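You operate a simulated robot arm through the tools that you are given. There is no shell and no other tool.

The job below is to be done with a simulated robot arm. You get a single attempt, and the scene is never put back.

TASK
Pull unit 2's yellow fuse for testing and lay it on top of the box.
Fine: on the blue plate before the high stage gauge; it stays locked off; shut and latch the door; leave the other fuse in.

It is judged by the outcome, as a careful person would: the job done as asked, and still so three seconds after it is handed in. It fails if anything else is knocked over, pushed out of place, dropped, spilled or broken.

THE ROBOT
A 7-joint arm with a three-finger gripper, fixed in place. Base frame: the origin is on the floor under the middle of its stand, x ahead of it, y to its left, z up. Units: mm, rad, N and s.
It reaches about 1342 mm from its shoulder. Its first joint turns from -2.897 to 2.897 rad. Payload 2.69 kg.
The TCP is the grasp point between the finger pads, 30 mm short of the fingertips. In the tool frame z runs along the fingers and y along their closing line. The gripper opens to 128 mm; its body begins 117 mm behind the TCP.
Orientation is that of the tool frame in the base frame, as a unit quaternion [w, x, y, z]. With the fingers straight down and closing along the base's y, the tool's x points along the base's -x, its y along +y and its z along -z.

THE INTERFACE
- The arm moves only by the tool move_arm. Its argument "steps" is a list of rows, each a list of 3 entries, a list of its own where there are three numbers: the shift along the base's x, y, z in mm, then the turn, a rotation vector about the base's x, y, z in rad, then the finger opening in mm, from 0 to 128. In form: [[[x, y, z], [ax, ay, az], jaw], ...]. A call has 1 to 20 rows; each row shifts and turns the commanded pose from where the row before left it. A row lasts 0.2 s, in which the tool goes at most 50 mm and 0.15 rad; a call with a longer step from one row to the next is refused whole, and so is a gripper value outside its range. A pose out of reach is approached as far as the arm can. The call stops where the force on the tool passes 90 N (or 10 N more than at its start, if that is more) or the arm is blocked; 0.2 s more then pass. Each finger travels about 127 mm/s and halts on what it meets, pressing with about 27 N; the grip force reading is that of the motor and also rises with nothing between the fingers. The clock runs only during rows and for 0.2 s after the last one: add rows that do not move to give the fingers time. The reply holds the time, the measured pose of the TCP, the force on the tool along the base axes, the opening and the grip force, in the units named above and with some noise, with the torque about the TCP (base axes, N m) and any sound that the robot's microphone picked up.
- Cameras (640 x 400 px; columns grow to the right, rows downward): "scene" is fixed at [401.8, -501, 1207.9]; the picture's right is [0.72, -0.69, 0.00], its down [-0.44, -0.46, -0.77] and it looks along [0.53, 0.56, -0.64] (base axes); focal length 246 px, centre (320, 200). "wrist" rides on the gripper at [58, 54, -131] in the tool frame; the picture's right is [-0.68, 0.74, 0.00], its down [-0.62, -0.57, -0.55] and it looks along [-0.40, -0.37, 0.84] (tool axes); focal length 234 px, centre (320, 200). There is no depth. A picture from a camera that has moved, and an enlarged one, comes with that camera's place and axes in the base frame and with its lens.
- grab_frame(camera): a new picture of that camera. It takes no simulated time.
- slide_trunk(by): moves the trunk up (or, below 0, down) by that many mm; the arm rides with it, the base frame stays. It gives what a move gives, with no picture.
- enlarge(camera, box): a new picture of the part [left, top, right, bottom] of that camera's present view, enlarged. It takes no simulated time.
- sign_off(): hands the job in; it is judged then, once.

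Nothing tells you positions but the pictures and the camera data. Unless the task says otherwise, let go and move clear before handing in.

The tools are called after "Emit:" as a command line: name --argument value ..., lists and objects as JSON in quotes. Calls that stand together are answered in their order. move_arm: Moves the arm, as the interface text tells. Its arguments: {"type":"object","properties":{"steps":{"type":"array"}},"required":["steps"]} The other tools are called the same way: slide_trunk (by) moves the trunk up or down; grab_frame (camera) takes a picture; enlarge (camera, box) takes an enlarged picture of a part of a camera's view; sign_off () hands the job in.

At the start:

```text
clock: 0.0
position: [764.7, -102.2, 1016.8]
ee_rot: [0.001, -0.001, 1.0, 0.001]
wrist_force: [-0.1, -0.2, -0.3]
ft_torque: [-0.02, -0.03, -0.01]
opening: 128.1
gripper_force: 0.1
trunk travel left (down, up): [-150.0, 200.0]
```

scene: 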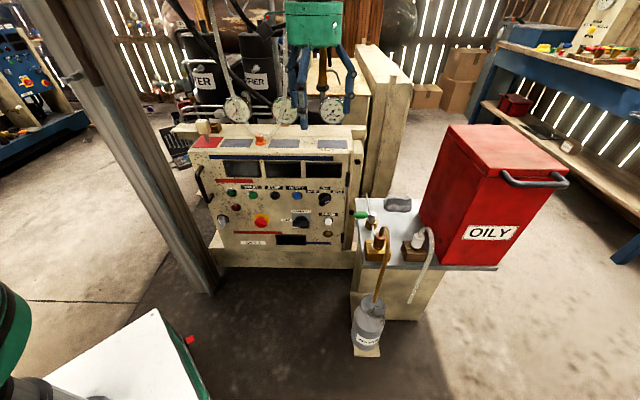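
wrist: 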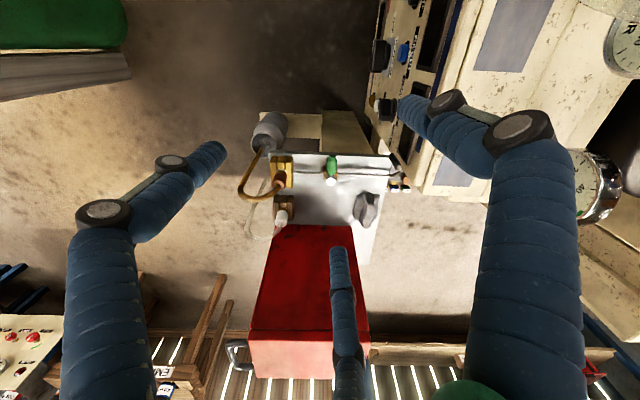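

I see a control box with gauges on top, a side bench with small pumps, and a red oily-waste bin. I will look closer at the box before moving anything.

Emit:
enlarge --camera "scene" --box '[180, 80, 380, 205]'

Emit:
enlarge --camera "scene" --box '[190, 150, 370, 270]'

Emit:
enlarge --camera "scene" --box '[330, 180, 450, 280]'

Emit:
enlarge --camera "wrist" --box '[360, 0, 640, 200]'

```text
3.20 times, centred on (280, 142) of scene
camera zoom: at [401.8, -501.0, 1207.9], right [0.72, -0.69, 0.0], down [-0.44, -0.46, -0.77], along [0.53, 0.56, -0.64], focal length 788 px, centre (448, 384)
```

zoom: 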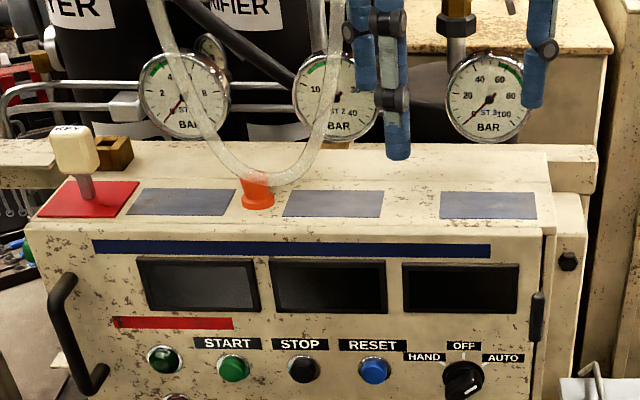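

```text
3.33 times, centred on (280, 210) of scene
camera zoom: at [401.8, -501.0, 1207.9], right [0.72, -0.69, 0.0], down [-0.44, -0.46, -0.77], along [0.53, 0.56, -0.64], focal length 821 px, centre (453, 167)
```

zoom: 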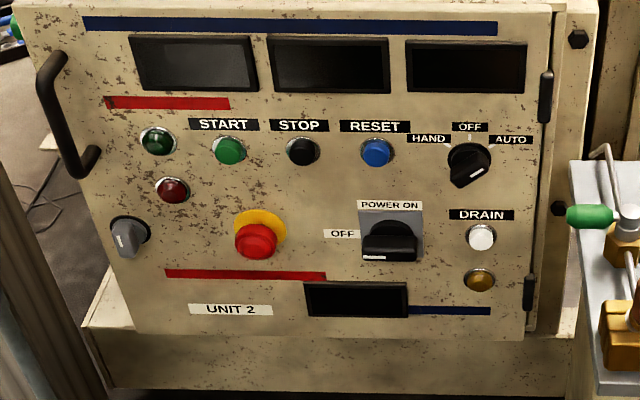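

```text
4.00 times, centred on (390, 230) of scene
camera zoom: at [401.8, -501.0, 1207.9], right [0.72, -0.69, 0.0], down [-0.44, -0.46, -0.77], along [0.53, 0.56, -0.64], focal length 986 px, centre (40, 80)
```

zoom: 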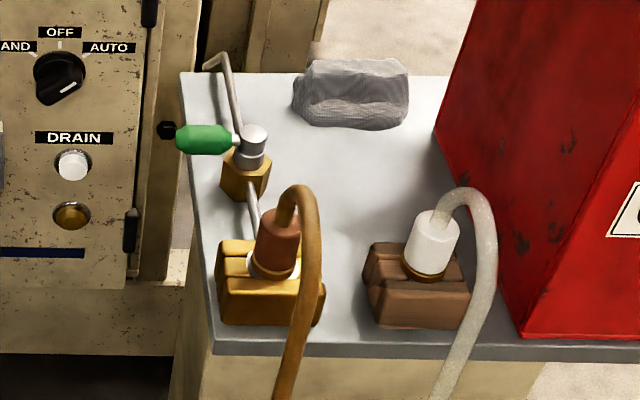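

```text
2.00 times, centred on (500, 100) of wrist
camera zoom: at [705.7, -48.3, 1146.6], right [0.68, 0.74, 0.0], down [0.62, -0.56, 0.55], along [0.4, -0.37, -0.84], focal length 468 px, centre (-40, 400)
```

zoom: 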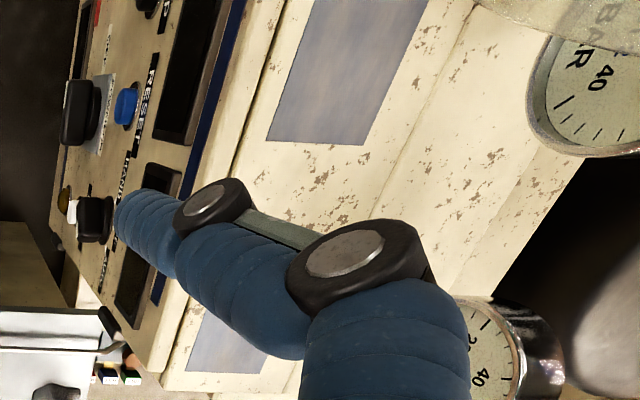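

The cabinet is yawed about 45°, with the door hinged on its right and a handle and a grey knob on its left. The rightmost blue plate sits before gauge ST 3 (100 bar). I will zoom in on the latch, switch, key, hinges and surroundings.

Emit:
enlarge --camera "scene" --box '[190, 150, 260, 194]'

Emit:
enlarge --camera "scene" --box '[205, 200, 275, 244]'

Emit:
enlarge --camera "scene" --box '[280, 200, 350, 244]'

Emit:
enlarge --camera "scene" --box '[185, 110, 265, 160]'

Emit:
enlarge --camera "scene" --box '[0, 200, 320, 400]'

Emit:
enlarge --camera "scene" --box '[310, 180, 470, 380]'

```text
9.09 times, centred on (225, 172) of scene
camera zoom: at [401.8, -501.0, 1207.9], right [0.72, -0.69, 0.0], down [-0.44, -0.46, -0.77], along [0.53, 0.56, -0.64], focal length 2240 px, centre (1184, 454)
```

zoom: 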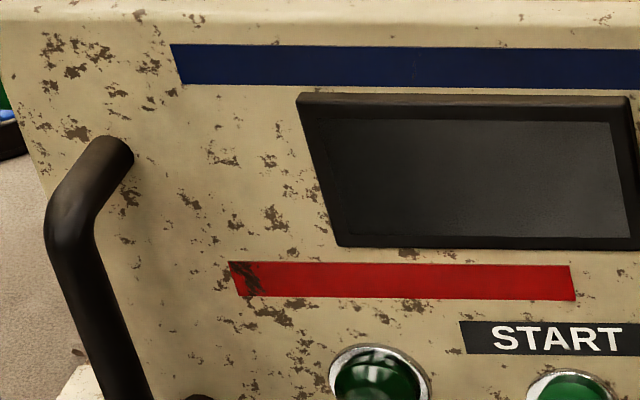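

```text
9.09 times, centred on (240, 222) of scene
camera zoom: at [401.8, -501.0, 1207.9], right [0.72, -0.69, 0.0], down [-0.44, -0.46, -0.77], along [0.53, 0.56, -0.64], focal length 2240 px, centre (1047, 0)
```

zoom: 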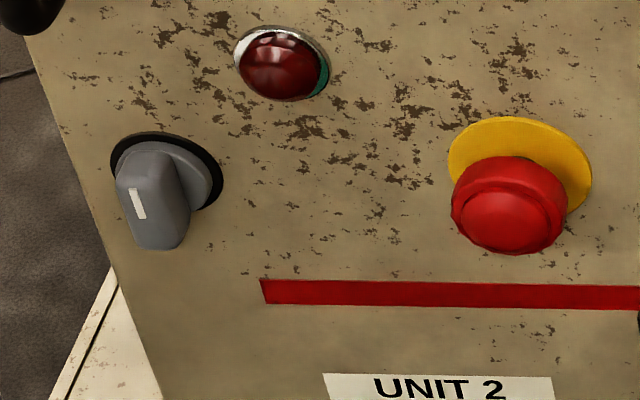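

```text
9.09 times, centred on (315, 222) of scene
camera zoom: at [401.8, -501.0, 1207.9], right [0.72, -0.69, 0.0], down [-0.44, -0.46, -0.77], along [0.53, 0.56, -0.64], focal length 2240 px, centre (366, 0)
```

zoom: 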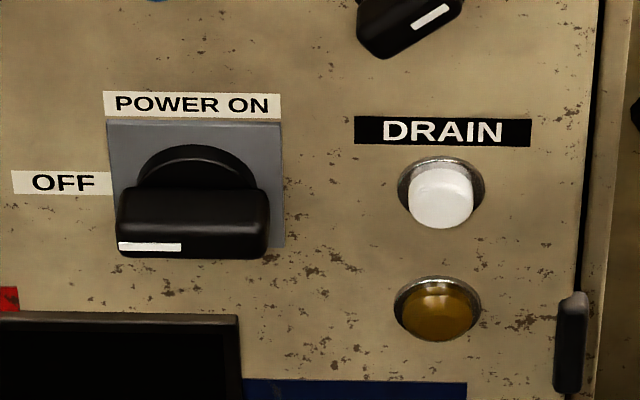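

```text
8.00 times, centred on (225, 135) of scene
camera zoom: at [401.8, -501.0, 1207.9], right [0.72, -0.69, 0.0], down [-0.44, -0.46, -0.77], along [0.53, 0.56, -0.64], focal length 1971 px, centre (1080, 720)
```

zoom: 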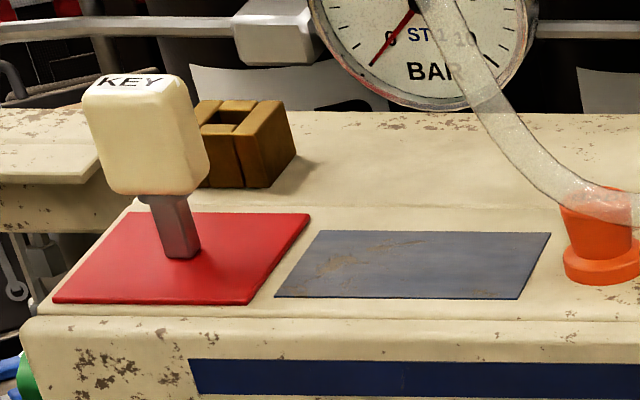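

```text
2.00 times, centred on (160, 300) of scene
camera zoom: at [401.8, -501.0, 1207.9], right [0.72, -0.69, 0.0], down [-0.44, -0.46, -0.77], along [0.53, 0.56, -0.64], focal length 493 px, centre (640, 0)
```

zoom: 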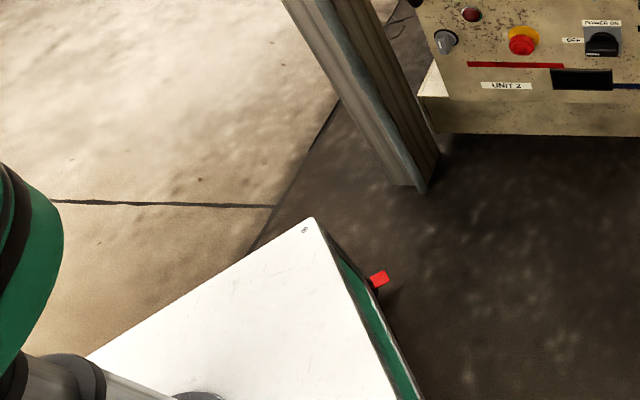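

```text
2.00 times, centred on (390, 280) of scene
camera zoom: at [401.8, -501.0, 1207.9], right [0.72, -0.69, 0.0], down [-0.44, -0.46, -0.77], along [0.53, 0.56, -0.64], focal length 493 px, centre (180, 40)
```

zoom: 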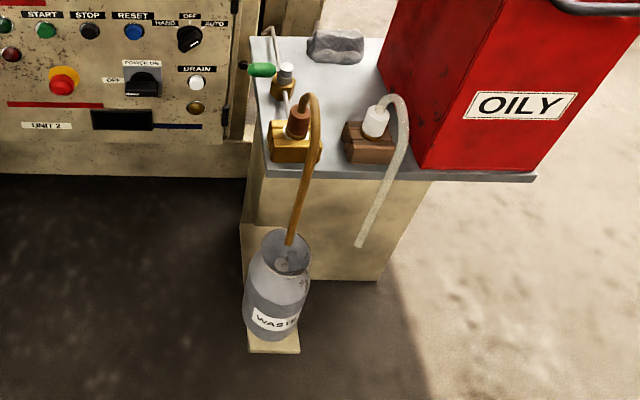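

The power switch mark points to OFF, and the KEY stands on the red plate on top, so I leave both alone. I'll back the arm off and turn the gripper to point level at the door so the wrist camera can look at the latch and handle.

Emit:
move_arm --steps '[[[-18, 1, -5], [0, 0, 0.129], 128], [[-18, 1, -5], [0, 0, 0.129], 128], [[-18, 1, -5], [0, 0, 0.129], 128], [[-18, 1, -5], [0, 0, 0.129], 128], [[-18, 1, -5], [0, 0, 0.129], 128], [[-18, 1, -5], [0, 0, 0.13], 128], [[-10, 0, -17], [0.1, -0.1021, 0], 128], [[-10, 0, -17], [0.1, -0.1021, 0], 128], [[-10, 0, -17], [0.1, -0.1021, 0], 128], [[-10, 0, -17], [0.1, -0.1021, 0], 128], [[-10, 0, -17], [0.1, -0.1021, 0], 128], [[-10, 0, -17], [0.1, -0.1021, 0], 128], [[-10, 0, -17], [0.1, -0.1021, 0], 128], [[-10, 0, -17], [0.1, -0.1021, 0], 128], [[-10, 0, -17], [0.1, -0.1021, 0], 128], [[-10, 0, -17], [0.1, -0.1021, 0], 128], [[-5, 0, -17], [0.1, -0.1021, 0], 128]]'

```text
clock: 3.6
position: [551.5, -97.8, 799.7]
ee_rot: [0.655, -0.266, 0.654, 0.269]
wrist_force: [0.0, 0.6, 0.8]
ft_torque: [-0.02, 0.03, 0.03]
opening: 127.9
gripper_force: 0.2
trunk travel left (down, up): [-150.0, 200.0]
```

Emit:
grab_frame --camera "wrist"

Emit:
grab_frame --camera "scene"

```text
taken
camera wrist: at [420.4, -150.5, 740.1], right [-0.52, 0.52, 0.68], down [0.01, -0.79, 0.61], along [0.86, 0.32, 0.41], focal length 234 px, centre (320, 200)
```

wrist: 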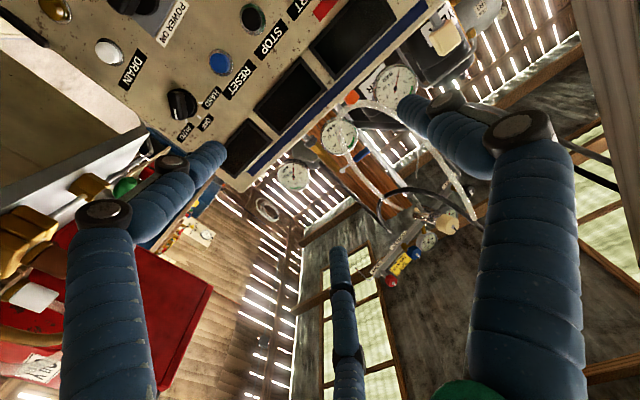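

```text
taken
```

scene: 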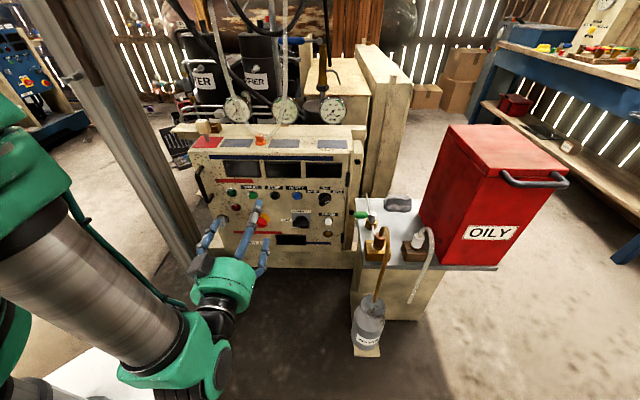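

The gripper is level and pointing at the door. I'll move lower and to the left to see the latch knob and handle.

Emit:
move_arm --steps '[[[-8, 23, -28], [0, 0, 0], 128], [[-8, 23, -28], [0, 0, 0], 128], [[-8, 23, -28], [0, 0, 0], 128], [[-8, 23, -28], [0, 0, 0], 128], [[-8, 23, -28], [0, 0, 0], 128], [[-8, 23, -28], [0, 0, 0], 128], [[-8, 23, -28], [0, 0, 0], 128]]'

Emit:
grab_frame --camera "wrist"

Emit:
grab_frame --camera "scene"

```text
clock: 5.2
position: [607.5, -18.9, 604.6]
ee_rot: [0.655, -0.264, 0.654, 0.27]
wrist_force: [0.4, -0.7, 0.5]
ft_torque: [0.0, 0.07, 0.07]
opening: 128.0
gripper_force: 0.1
out of reach, approached as far as the arm can: row 1, 2, 3, 4, 5, 6, 7
trunk travel left (down, up): [-150.0, 200.0]
```

```text
taken
camera wrist: at [476.1, -72.0, 543.7], right [-0.52, 0.52, 0.68], down [0.01, -0.79, 0.61], along [0.86, 0.32, 0.4], focal length 234 px, centre (320, 200)
```

wrist: 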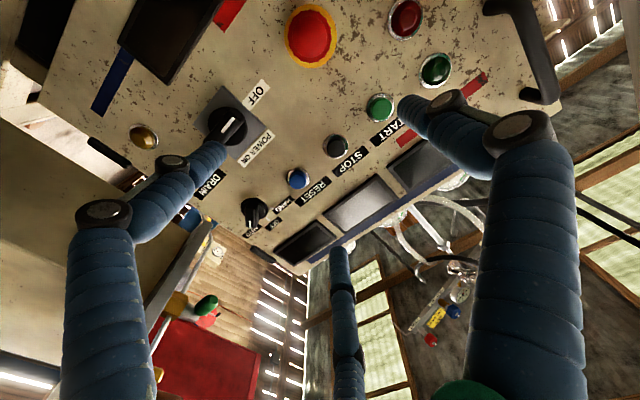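

```text
taken
```

scene: 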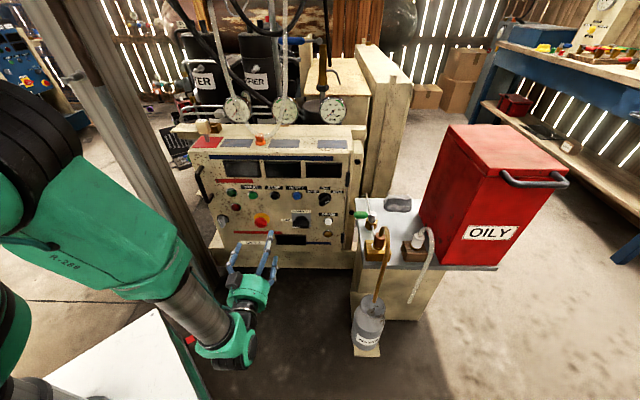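

The arm could not come that close to its own base with the tool level, so it stopped short. Lowering the trunk should make the forearm less steep. I'll raise the hand a little first, then slide the trunk down.

Emit:
move_arm --steps '[[[0, 0, 30], [0, 0, 0], 128], [[0, 0, 30], [0, 0, 0], 128], [[0, 0, 30], [0, 0, 0], 128], [[0, 0, 30], [0, 0, 0], 128], [[0, 0, 30], [0, 0, 0], 128]]'

Emit:
slide_trunk --by -150

Emit:
grab_frame --camera "scene"

Emit:
grab_frame --camera "wrist"

```text
clock: 6.4
position: [617.6, -26.6, 751.7]
ee_rot: [0.654, -0.268, 0.654, 0.27]
wrist_force: [-0.2, 0.7, 0.3]
ft_torque: [0.05, -0.05, -0.03]
opening: 127.7
gripper_force: 0.0
out of reach, approached as far as the arm can: row 1, 2
trunk travel left (down, up): [-150.0, 200.0]
```

```text
clock: 8.2
position: [617.0, -27.2, 601.1]
ee_rot: [0.654, -0.265, 0.655, 0.269]
wrist_force: [0.2, 0.8, -0.5]
ft_torque: [0.0, 0.0, -0.01]
opening: 128.1
gripper_force: 0.2
trunk travel left (down, up): [0.0, 350.0]
```

```text
taken
```

scene: 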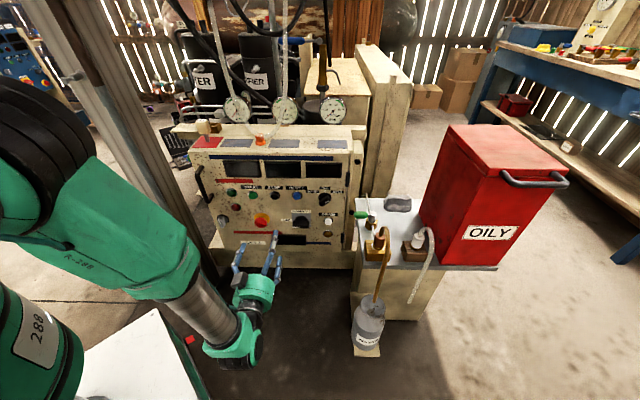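

```text
taken
camera wrist: at [486.7, -80.7, 542.2], right [-0.52, 0.52, 0.68], down [0.01, -0.79, 0.61], along [0.86, 0.32, 0.4], focal length 234 px, centre (320, 200)
```

wrist: 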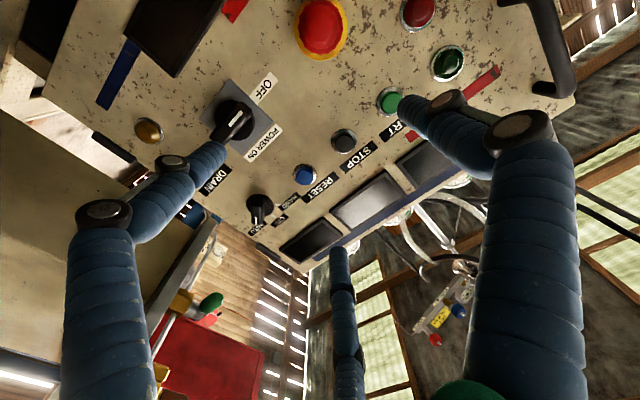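

The trunk is down by 150 mm. I'll now try moving left toward the latch side.

Emit:
move_arm --steps '[[[-12, 36, -5], [0, 0, 0], 128], [[-18, 33, -5], [0, 0, 0], 128], [[-18, 33, -5], [0, 0, 0], 128], [[-20, 33, -5], [0, 0, 0], 128], [[-20, 33, -5], [0, 0, 0], 128]]'

Emit:
grab_frame --camera "wrist"

Emit:
grab_frame --camera "scene"

```text
clock: 9.3
position: [654.6, 85.9, 593.1]
ee_rot: [0.649, -0.261, 0.658, 0.281]
wrist_force: [-0.3, -0.5, -0.5]
ft_torque: [0.0, 0.05, 0.04]
opening: 128.1
gripper_force: 0.1
out of reach, approached as far as the arm can: row 1, 2, 3, 4, 5
trunk travel left (down, up): [0.0, 350.0]
```

```text
taken
camera wrist: at [522.5, 32.1, 536.0], right [-0.51, 0.5, 0.7], down [0.03, -0.8, 0.6], along [0.86, 0.32, 0.39], focal length 234 px, centre (320, 200)
```

wrist: 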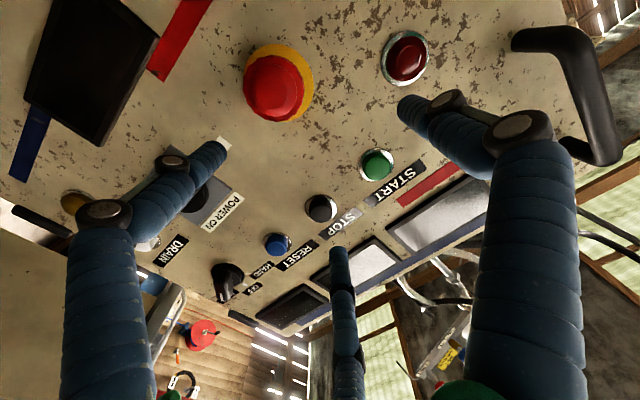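

```text
taken
```

scene: 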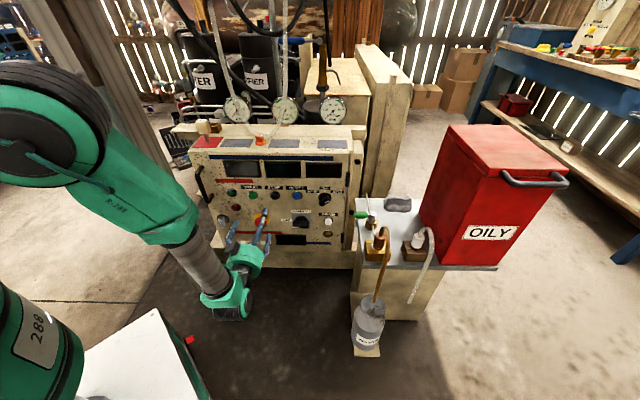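

With the tool level, the joint limits stop me short of the latch. I'll pitch the tool downward about 35°, which is easier for the arm and also lets the wrist camera see lower on the door.

Emit:
move_arm --steps '[[[-6, -6, 10], [-0.0917, 0.0937, 0], 128], [[-6, -6, 10], [-0.0917, 0.0937, 0], 128], [[-6, -6, 10], [-0.0917, 0.0937, 0], 128], [[-6, -6, 10], [-0.0917, 0.0937, 0], 128], [[-6, -6, 10], [-0.0917, 0.0937, 0], 128], [[-21, 21, 0], [0, 0, 0], 128], [[-21, 21, 0], [0, 0, 0], 128], [[-21, 21, 0], [0, 0, 0], 128], [[-21, 21, 0], [0, 0, 0], 128]]'

Emit:
grab_frame --camera "wrist"

Emit:
grab_frame --camera "scene"

```text
clock: 11.3
position: [542.8, 139.2, 644.3]
ee_rot: [0.408, -0.338, 0.831, 0.17]
wrist_force: [-0.5, -0.1, 0.2]
ft_torque: [0.02, -0.05, 0.03]
opening: 127.9
gripper_force: 0.0
out of reach, approached as far as the arm can: row 1
trunk travel left (down, up): [0.0, 350.0]
```

```text
taken
camera wrist: at [405.8, 80.1, 677.5], right [-0.22, 0.81, 0.54], down [0.36, -0.45, 0.82], along [0.91, 0.37, -0.19], focal length 234 px, centre (320, 200)
```

wrist: 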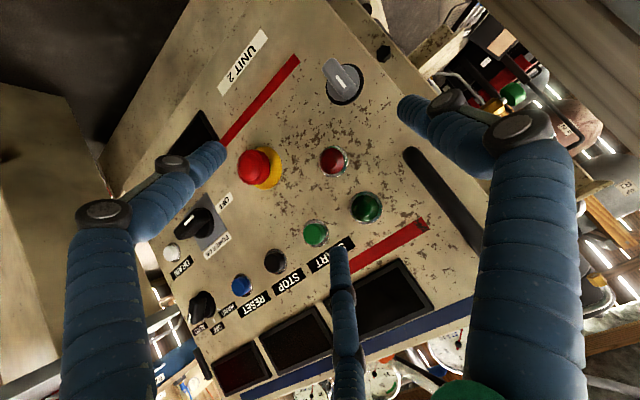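

```text
taken
```

scene: 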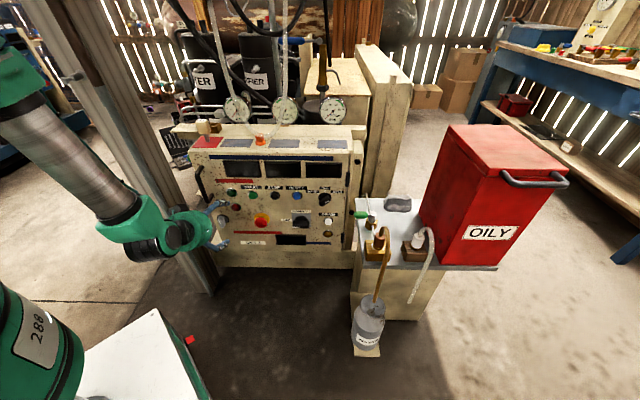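

Now I can see the whole door, with the latch knob at the top of the wrist view. I'll zoom in on it and on the handle.

Emit:
enlarge --camera "wrist" --box '[290, 35, 402, 105]'

Emit:
enlarge --camera "wrist" --box '[360, 130, 520, 230]'

Emit:
enlarge --camera "wrist" --box '[340, 0, 500, 100]'

Emit:
enlarge --camera "wrist" --box '[150, 180, 280, 400]'

```text
5.71 times, centred on (346, 70) of wrist
camera zoom: at [405.8, 80.1, 677.5], right [-0.22, 0.81, 0.54], down [0.36, -0.45, 0.82], along [0.91, 0.37, -0.19], focal length 1338 px, centre (171, 943)
```

zoom: 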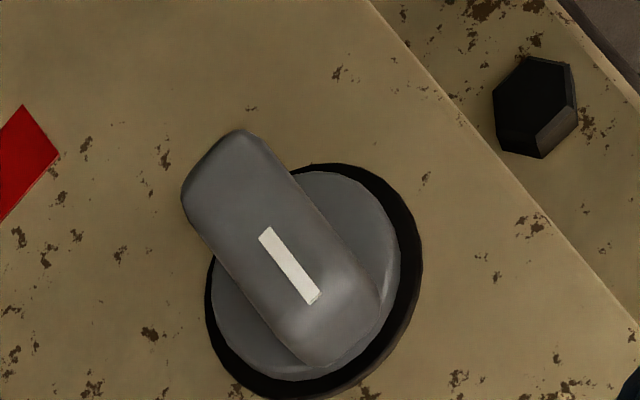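

```text
4.00 times, centred on (440, 180) of wrist
camera zoom: at [405.8, 80.1, 677.5], right [-0.22, 0.81, 0.54], down [0.36, -0.45, 0.82], along [0.91, 0.37, -0.19], focal length 937 px, centre (-160, 280)
```

zoom: 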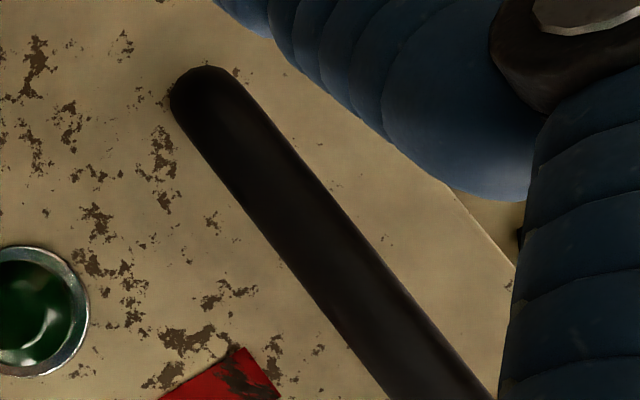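

```text
4.00 times, centred on (420, 50) of wrist
camera zoom: at [405.8, 80.1, 677.5], right [-0.22, 0.81, 0.54], down [0.36, -0.45, 0.82], along [0.91, 0.37, -0.19], focal length 937 px, centre (-80, 800)
```

zoom: 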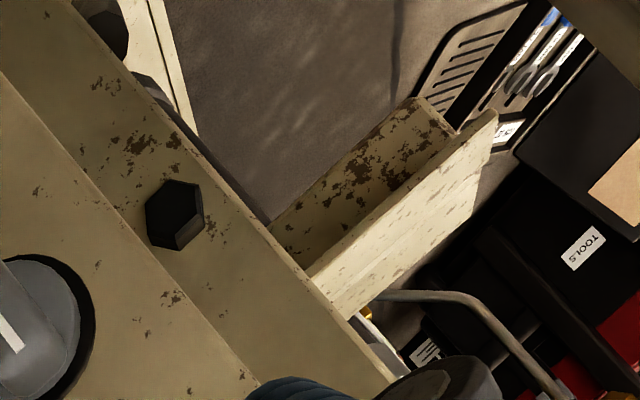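

```text
1.82 times, centred on (215, 290) of wrist
camera zoom: at [405.8, 80.1, 677.5], right [-0.22, 0.81, 0.54], down [0.36, -0.45, 0.82], along [0.91, 0.37, -0.19], focal length 426 px, centre (511, 36)
```

zoom: 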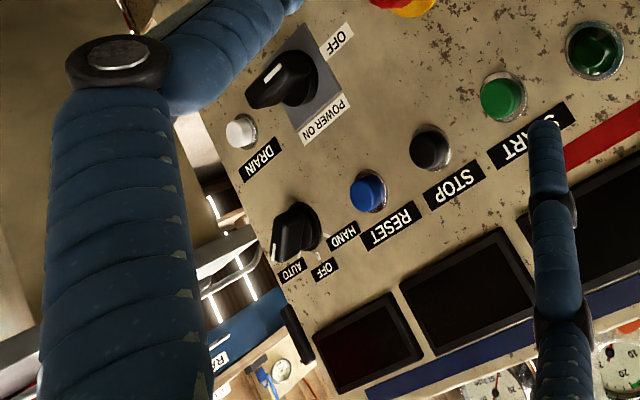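

The knob blade is vertical with its mark at the top, centred at about a=230 mm along the door and z≈523, and it stands about 24 mm proud. I'll move down in front of it, then try levelling the tool gradually from this arm configuration.

Emit:
move_arm --steps '[[[-3.4, 14.2, -22.5], [0, 0, 0], 128], [[-3.4, 14.2, -22.5], [0, 0, 0], 128], [[-3.4, 14.2, -22.5], [0, 0, 0], 128], [[-3.4, 14.2, -22.5], [0, 0, 0], 128], [[0, 0, 0], [0.07, -0.0715, 0], 128], [[0, 0, 0], [0.07, -0.0715, 0], 128], [[0, 0, 0], [0.07, -0.0715, 0], 128]]'

Emit:
grab_frame --camera "wrist"

Emit:
grab_frame --camera "scene"

```text
clock: 12.9
position: [619.8, 187.0, 613.4]
ee_rot: [0.52, -0.306, 0.763, 0.231]
wrist_force: [-0.6, 0.2, -0.4]
ft_torque: [-0.04, 0.02, -0.03]
opening: 128.1
gripper_force: 0.1
out of reach, approached as far as the arm can: row 2, 3, 4, 5, 6, 7
trunk travel left (down, up): [0.0, 350.0]
```

```text
taken
camera wrist: at [480.1, 123.6, 605.4], right [-0.34, 0.67, 0.66], down [0.21, -0.63, 0.75], along [0.92, 0.39, 0.07], focal length 234 px, centre (320, 200)
```

wrist: 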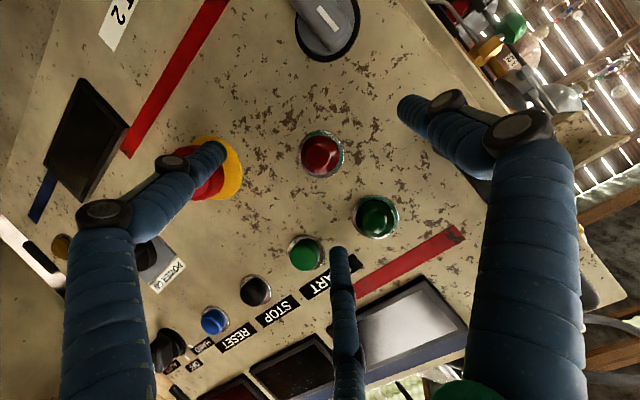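

```text
taken
```

scene: 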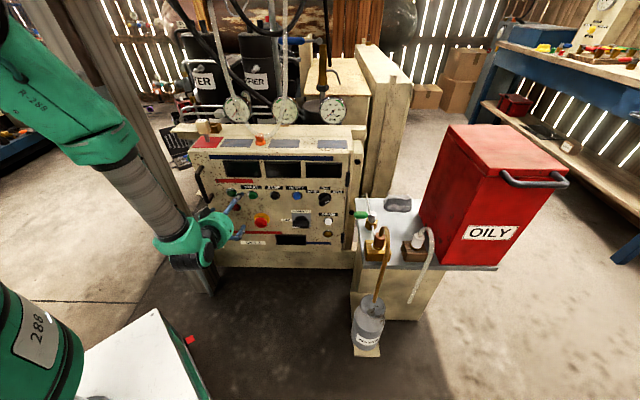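

The full level posture is limited here, but a pitched posture works. I'll back off, pitch the tool down about 45°, and roll it 90° so the single thumb finger leads and can push the latch blade sideways.

Emit:
move_arm --steps '[[[-18, -17.5, 10], [-0.098, 0.1001, 0], 128], [[-18, -17.5, 10], [-0.098, 0.1001, 0], 128], [[-18, -17.5, 10], [-0.098, 0.1001, 0], 128], [[0, 0, 0], [0.0726, 0.0711, -0.1005], 128], [[0, 0, 0], [0.0726, 0.0711, -0.1005], 128], [[0, 0, 0], [0.0726, 0.0711, -0.1005], 128], [[0, 0, 0], [0.0726, 0.0711, -0.1005], 128], [[0, 0, 0], [0.0726, 0.0711, -0.1005], 128], [[0, 0, 0], [0.0726, 0.0711, -0.1005], 128], [[0, 0, 0], [0.0726, 0.0711, -0.1005], 128], [[0, 0, 0], [0.0726, 0.0711, -0.1005], 128], [[0, 0, 0], [0.0726, 0.0711, -0.1005], 128], [[0, 0, 0], [0.0726, 0.0711, -0.1005], 128], [[0, 0, 0], [0.0726, 0.0711, -0.1005], 128]]'

Emit:
grab_frame --camera "wrist"

Emit:
grab_frame --camera "scene"

```text
clock: 15.9
position: [565.0, 134.5, 643.6]
ee_rot: [0.152, 0.362, 0.848, 0.357]
wrist_force: [0.0, -0.6, 0.0]
ft_torque: [-0.02, -0.02, 0.0]
opening: 128.0
gripper_force: 0.1
trunk travel left (down, up): [0.0, 350.0]
```

```text
taken
camera wrist: at [484.6, 137.9, 772.4], right [0.84, -0.13, 0.52], down [-0.14, -0.99, -0.02], along [0.52, -0.06, -0.85], focal length 234 px, centre (320, 200)
```

wrist: 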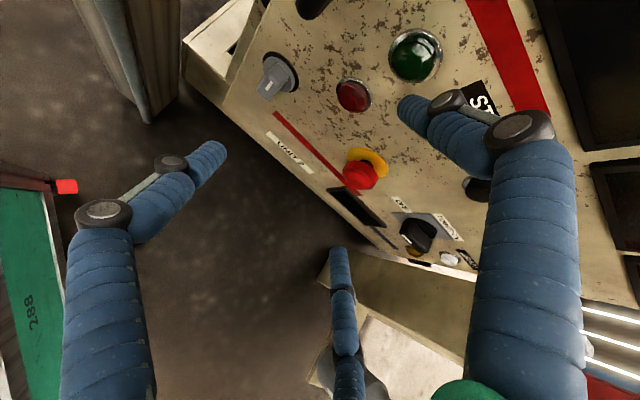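

```text
taken
```

scene: 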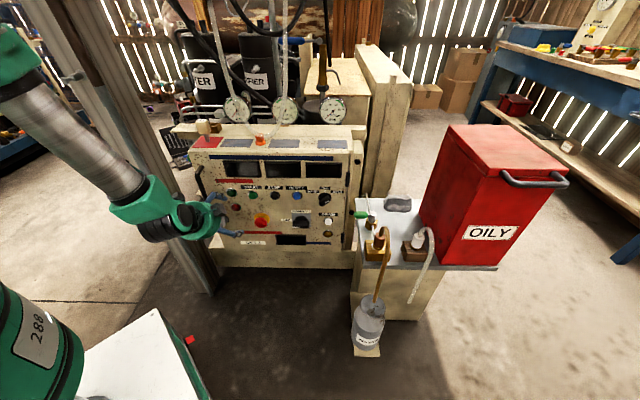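

This posture works well: the thumb leads and the door is clearly visible. I'll bring the thumb tip to the upper left of the latch blade, staying in front of it at first.

Emit:
move_arm --steps '[[[-14.4, 14.7, -24], [0, 0, 0], 128], [[-14.4, 14.7, -24], [0, 0, 0], 128], [[-14.4, 14.7, -24], [0, 0, 0], 128], [[-14.4, 14.7, -24], [0, 0, 0], 128], [[-14.4, 14.7, -24], [0, 0, 0], 128]]'

Emit:
grab_frame --camera "wrist"

Emit:
enlarge --camera "scene" --box '[150, 150, 310, 270]'

```text
clock: 17.1
position: [490.7, 208.4, 521.3]
ee_rot: [0.152, 0.361, 0.848, 0.357]
wrist_force: [-0.2, 0.0, 0.3]
ft_torque: [0.02, 0.03, 0.01]
opening: 128.0
gripper_force: 0.0
trunk travel left (down, up): [0.0, 350.0]
```

```text
taken
camera wrist: at [409.9, 212.4, 650.1], right [0.84, -0.13, 0.53], down [-0.14, -0.99, -0.02], along [0.52, -0.06, -0.85], focal length 234 px, centre (320, 200)
```

wrist: 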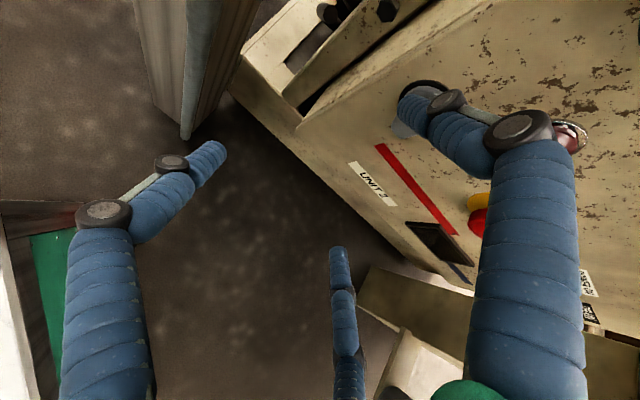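

```text
3.33 times, centred on (230, 210) of scene
camera zoom: at [401.8, -501.0, 1207.9], right [0.72, -0.69, 0.0], down [-0.44, -0.46, -0.77], along [0.53, 0.56, -0.64], focal length 821 px, centre (620, 167)
```

zoom: 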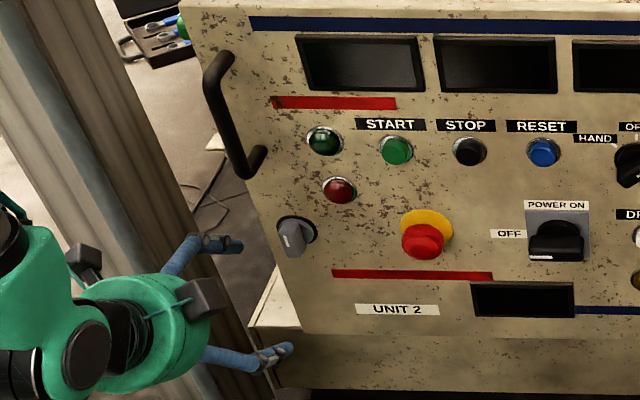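

The thumb tip is left of the knob and still about 50 mm short of the door. I'll move forward so the tip sits beside the upper end of the blade.

Emit:
move_arm --steps '[[[10.7, 10.5, -4], [0, 0, 0], 128], [[10.7, 10.5, -4], [0, 0, 0], 128], [[7, 7, -4], [0, 0, 0], 128]]'

Emit:
enlarge --camera "wrist" --box '[360, 40, 520, 140]'

Emit:
enlarge --camera "scene" --box '[180, 190, 260, 240]'

```text
clock: 17.9
position: [520.9, 236.4, 510.4]
ee_rot: [0.152, 0.361, 0.848, 0.356]
wrist_force: [0.0, -0.7, 0.2]
ft_torque: [0.03, 0.0, -0.02]
opening: 127.9
gripper_force: 0.0
trunk travel left (down, up): [0.0, 350.0]
```

```text
4.00 times, centred on (440, 90) of wrist
camera zoom: at [440.5, 239.6, 638.8], right [0.84, -0.13, 0.52], down [-0.14, -0.99, -0.02], along [0.52, -0.06, -0.85], focal length 937 px, centre (-160, 640)
```

zoom: 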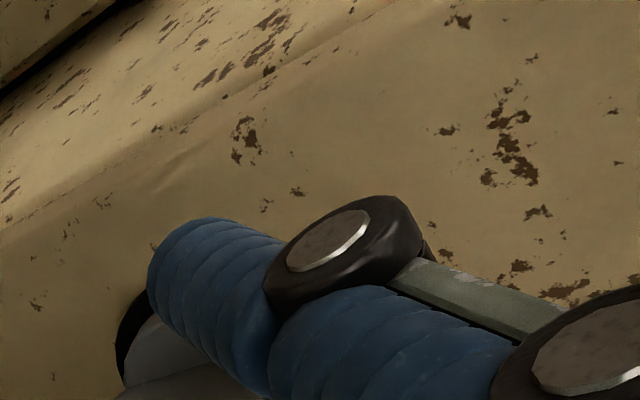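

```text
8.00 times, centred on (220, 215) of scene
camera zoom: at [401.8, -501.0, 1207.9], right [0.72, -0.69, 0.0], down [-0.44, -0.46, -0.77], along [0.53, 0.56, -0.64], focal length 1971 px, centre (1120, 80)
```

zoom: 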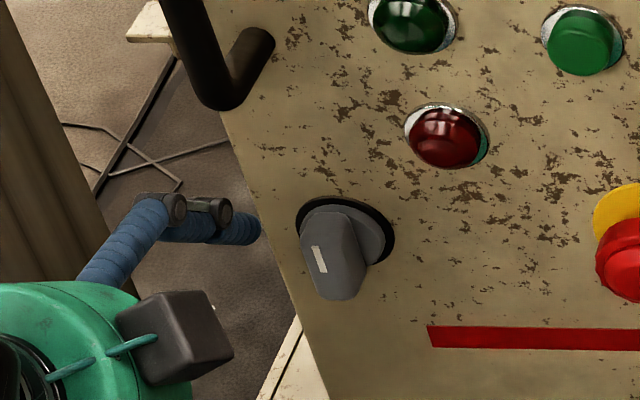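

The thumb tip is beside the blade, about 12 mm from its left side. I'll go a few mm deeper and push gently to the right to test that direction.

Emit:
move_arm --steps '[[[5, 4.9, 0], [0, 0, 0], 128], [[3.5, -3.6, 0], [0, 0, 0], 128], [[3.5, -3.6, 0], [0, 0, 0], 128], [[2.8, -2.9, 0], [0, 0, 0], 128], [[2.1, -2.1, 0], [0, 0, 0], 128]]'

Emit:
enlarge --camera "scene" --box '[180, 190, 260, 240]'

Emit:
enlarge --camera "wrist" --box '[360, 60, 488, 140]'

```text
clock: 19.1
position: [538.2, 228.9, 510.8]
ee_rot: [0.151, 0.361, 0.849, 0.356]
wrist_force: [-0.6, 1.0, 0.5]
ft_torque: [-0.01, -0.06, 0.08]
opening: 127.8
gripper_force: 0.1
trunk travel left (down, up): [0.0, 350.0]
```

```text
8.00 times, centred on (220, 215) of scene
camera zoom: at [401.8, -501.0, 1207.9], right [0.72, -0.69, 0.0], down [-0.44, -0.46, -0.77], along [0.53, 0.56, -0.64], focal length 1971 px, centre (1120, 80)
```

zoom: 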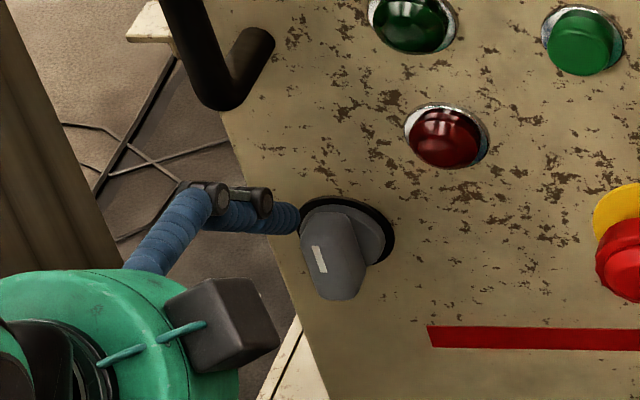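

```text
5.00 times, centred on (424, 100) of wrist
camera zoom: at [456.9, 232.4, 639.5], right [0.84, -0.13, 0.53], down [-0.14, -0.99, -0.02], along [0.52, -0.06, -0.85], focal length 1171 px, centre (-200, 700)
```

zoom: 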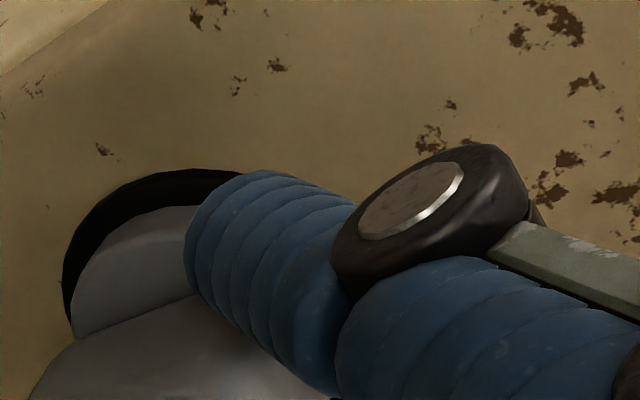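

Still only light force, so the tip is just at the blade. I'll continue pushing right in small steps.

Emit:
move_arm --steps '[[[2.8, -2.9, 0], [0, 0, 0], 128], [[2.8, -2.9, 0], [0, 0, 0], 128], [[2.1, -2.1, 0], [0, 0, 0], 128]]'

Emit:
enlarge --camera "scene" --box '[180, 190, 260, 240]'

```text
clock: 19.9
position: [545.5, 220.6, 512.3]
ee_rot: [0.151, 0.361, 0.849, 0.356]
wrist_force: [-0.7, 0.6, 0.4]
ft_torque: [-0.01, -0.03, 0.02]
opening: 128.1
gripper_force: 0.0
trunk travel left (down, up): [0.0, 350.0]
```

```text
8.00 times, centred on (220, 215) of scene
camera zoom: at [401.8, -501.0, 1207.9], right [0.72, -0.69, 0.0], down [-0.44, -0.46, -0.77], along [0.53, 0.56, -0.64], focal length 1971 px, centre (1120, 80)
```

zoom: 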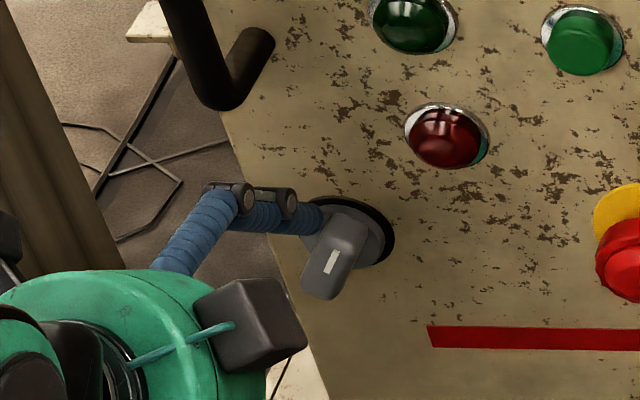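

The blade is turning clockwise with almost no resistance, so that is the way it goes. I'll continue along the arc.

Emit:
move_arm --steps '[[[3.5, -3.6, 1], [0, 0, 0], 128], [[3.5, -3.6, 1], [0, 0, 0], 128], [[3.5, -3.6, 0], [0, 0, 0], 128], [[3.5, -3.6, -1], [0, 0, 0], 128]]'

Emit:
enlarge --camera "scene" --box '[180, 190, 260, 240]'

```text
clock: 20.9
position: [559.0, 206.8, 513.4]
ee_rot: [0.152, 0.361, 0.849, 0.356]
wrist_force: [0.2, 0.2, 0.6]
ft_torque: [0.02, -0.03, 0.0]
opening: 128.1
gripper_force: 0.0
trunk travel left (down, up): [0.0, 350.0]
```

```text
8.00 times, centred on (220, 215) of scene
camera zoom: at [401.8, -501.0, 1207.9], right [0.72, -0.69, 0.0], down [-0.44, -0.46, -0.77], along [0.53, 0.56, -0.64], focal length 1971 px, centre (1120, 80)
```

zoom: 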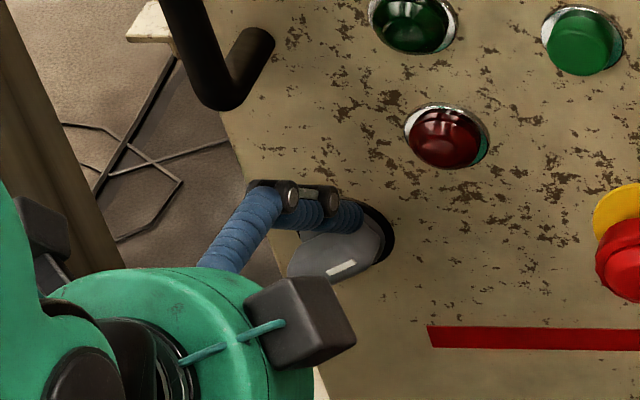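

The blade is about 70° round. I'll finish the quarter turn by pushing right and down.

Emit:
move_arm --steps '[[[2.8, -2.9, -2], [0, 0, 0], 128], [[2.8, -2.9, -3], [0, 0, 0], 128], [[1.4, -1.4, -4], [0, 0, 0], 128]]'

Emit:
enlarge --camera "scene" --box '[180, 190, 260, 240]'

```text
clock: 21.8
position: [566.5, 198.7, 502.4]
ee_rot: [0.152, 0.362, 0.848, 0.355]
wrist_force: [5.7, -6.6, 2.6]
ft_torque: [0.3, 0.14, -0.48]
opening: 128.0
gripper_force: 0.1
trunk travel left (down, up): [0.0, 350.0]
```

```text
8.00 times, centred on (220, 215) of scene
camera zoom: at [401.8, -501.0, 1207.9], right [0.72, -0.69, 0.0], down [-0.44, -0.46, -0.77], along [0.53, 0.56, -0.64], focal length 1971 px, centre (1120, 80)
```

zoom: 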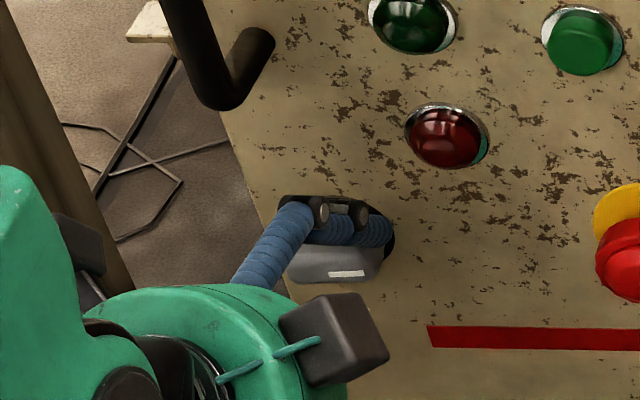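

The blade is now horizontal and at its stop, so the door should be unlatched. I'll back away and reorient the tool to point left along the door, so the thumb can hook behind the handle from the right.

Emit:
move_arm --steps '[[[-14.3, -14, 8], [0, 0, 0], 128], [[-14.3, -14, 8], [0, 0, 0], 128], [[-14.3, -14, 8], [0, 0, 0], 128], [[-14.3, -14, 8], [0, 0, 0], 128], [[9.8, -11.4, 23], [-0.0557, 0.0569, 0], 128], [[9.8, -11.4, 23], [-0.0557, 0.0569, 0], 128], [[9.8, -11.4, 23], [-0.0557, 0.0569, 0], 128], [[9.8, -11.4, 23], [-0.0557, 0.0569, 0], 128], [[9.8, -11.4, 23], [-0.0557, 0.0569, 0], 128], [[9.8, -11.4, 23], [-0.0557, 0.0569, 0], 128], [[9.8, -11.4, 23], [-0.0557, 0.0569, 0], 128], [[9.8, -11.4, 23], [-0.0557, 0.0569, 0], 128], [[9.8, -11.4, 23], [-0.0557, 0.0569, 0], 128], [[9.8, -11.4, 23], [-0.0557, 0.0569, 0], 128]]'

Emit:
grab_frame --camera "scene"

Emit:
grab_frame --camera "wrist"

```text
clock: 24.8
position: [605.5, 26.4, 766.3]
ee_rot: [0.002, 0.39, 0.921, -0.003]
wrist_force: [-1.2, 0.6, 0.2]
ft_torque: [-0.01, -0.04, 0.02]
opening: 128.1
gripper_force: 0.1
trunk travel left (down, up): [0.0, 350.0]
```

```text
taken
```

scene: 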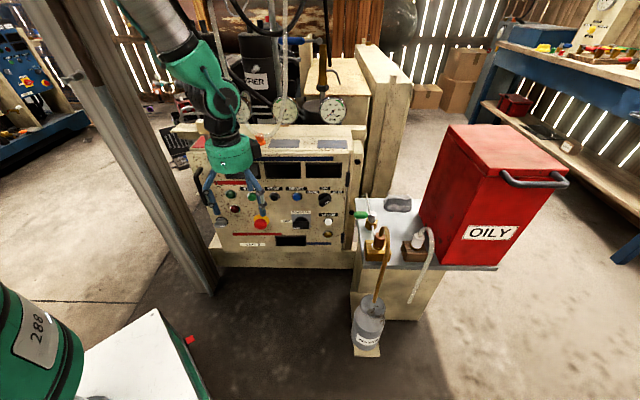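

```text
taken
camera wrist: at [604.0, 107.1, 895.5], right [1.0, 0.03, 0.0], down [0.02, -0.83, 0.55], along [0.01, -0.55, -0.83], focal length 234 px, centre (320, 200)
```

wrist: 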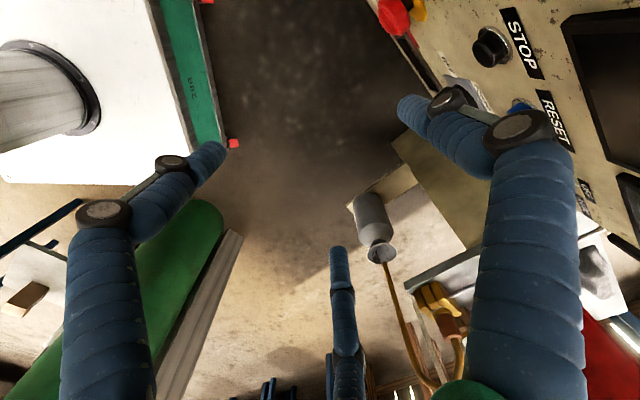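

The tool points straight down, with the thumb toward the door. I'll rotate it about the door's normal so it points left.

Emit:
move_arm --steps '[[[0, 0, 0], [0.1021, 0.1, 0], 128], [[0, 0, 0], [0.1021, 0.1, 0], 128], [[0, 0, 0], [0.1021, 0.1, 0], 128], [[0, 0, 0], [0.1021, 0.1, 0], 128], [[0, 0, 0], [0.1021, 0.1, 0], 128], [[0, 0, 0], [0.1021, 0.1, 0], 128], [[0, 0, 0], [0.1021, 0.1, 0], 128], [[0, 0, 0], [0.1021, 0.1, 0], 128], [[0, 0, 0], [0.1021, 0.1, 0], 128], [[0, 0, 0], [0.1021, 0.1, 0], 128]]'

Emit:
grab_frame --camera "scene"

Emit:
grab_frame --camera "wrist"

```text
clock: 26.9
position: [607.2, 30.2, 765.1]
ee_rot: [-0.604, 0.294, 0.697, 0.25]
wrist_force: [-0.2, 0.4, 1.6]
ft_torque: [-0.05, -0.08, 0.02]
opening: 128.0
gripper_force: 0.1
trunk travel left (down, up): [0.0, 350.0]
```

```text
taken
```

scene: 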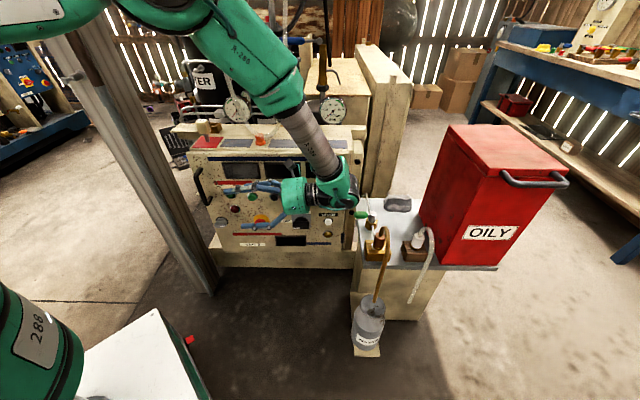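

```text
taken
camera wrist: at [731.0, -18.4, 840.6], right [0.59, 0.44, -0.67], down [0.04, -0.85, -0.53], along [-0.81, 0.29, -0.52], focal length 234 px, centre (320, 200)
```

wrist: 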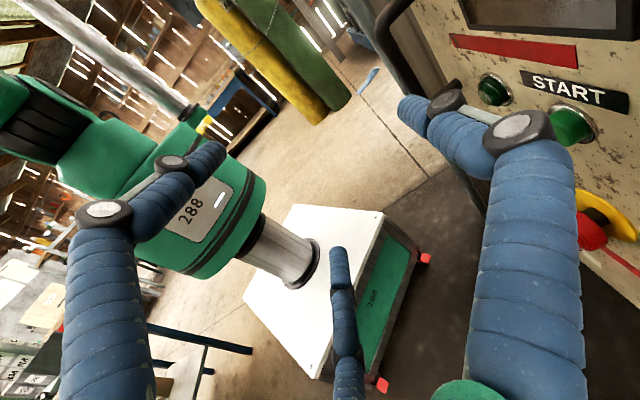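

The tool now points left along the door. I'll check the handle geometry closely before hooking it.

Emit:
enlarge --camera "scene" --box '[180, 155, 244, 220]'

Emit:
enlarge --camera "wrist" --box '[340, 0, 500, 120]'

```text
6.15 times, centred on (212, 188) of scene
camera zoom: at [401.8, -501.0, 1207.9], right [0.72, -0.69, 0.0], down [-0.44, -0.46, -0.77], along [0.53, 0.56, -0.64], focal length 1516 px, centre (985, 277)
```

zoom: 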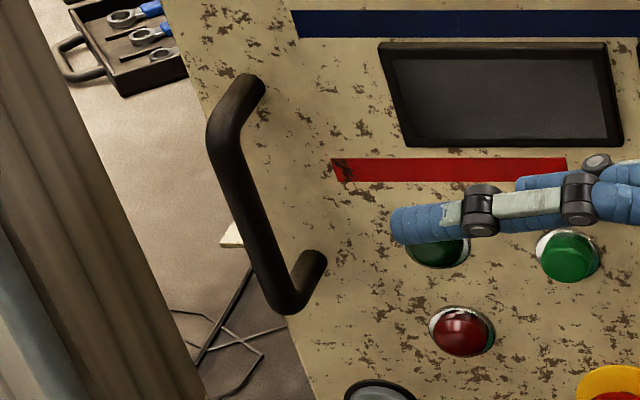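

```text
3.33 times, centred on (420, 60) of wrist
camera zoom: at [731.0, -18.4, 840.6], right [0.59, 0.44, -0.67], down [0.04, -0.85, -0.53], along [-0.81, 0.29, -0.52], focal length 781 px, centre (-13, 667)
```

zoom: 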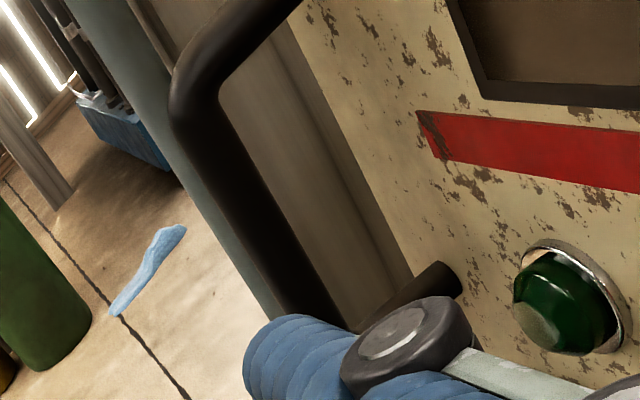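

The handle bar is about 55–60 mm off the door, roughly z 655–767 at a≈226. I'll yaw the tool 30° toward the door so the thumb's last link lies parallel behind the bar, then bring it in from the right.

Emit:
move_arm --steps '[[[-18, 18.4, -16], [0, 0, -0.131], 128], [[-18, 18.4, -16], [0, 0, -0.131], 128], [[-18, 18.4, -16], [0, 0, -0.131], 128], [[-18, 18.4, -16], [0, 0, -0.131], 128]]'

Emit:
grab_frame --camera "wrist"

Emit:
grab_frame --camera "scene"

```text
clock: 27.9
position: [533.7, 103.6, 699.4]
ee_rot: [-0.517, 0.466, 0.598, 0.398]
wrist_force: [0.8, 0.3, 0.5]
ft_torque: [-0.01, 0.01, 0.05]
opening: 128.0
gripper_force: 0.0
trunk travel left (down, up): [0.0, 350.0]
```

```text
taken
camera wrist: at [617.0, 1.0, 776.2], right [0.73, 0.08, -0.67], down [-0.39, -0.75, -0.52], along [-0.55, 0.65, -0.52], focal length 234 px, centre (320, 200)
```

wrist: 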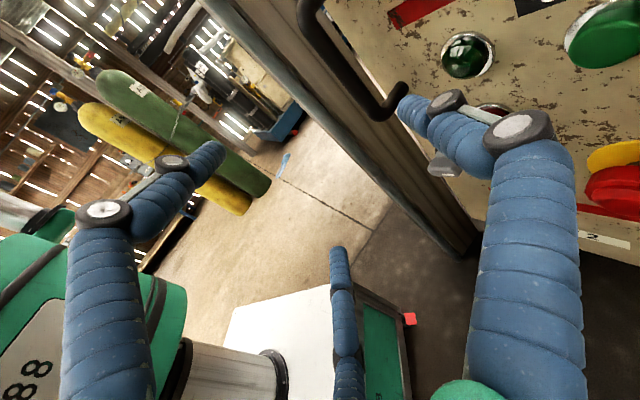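

```text
taken
```

scene: 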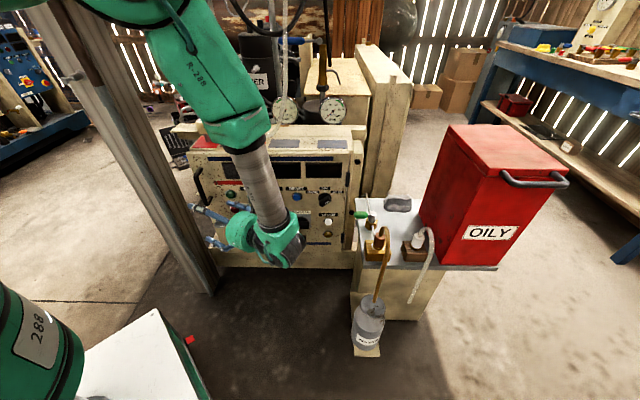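

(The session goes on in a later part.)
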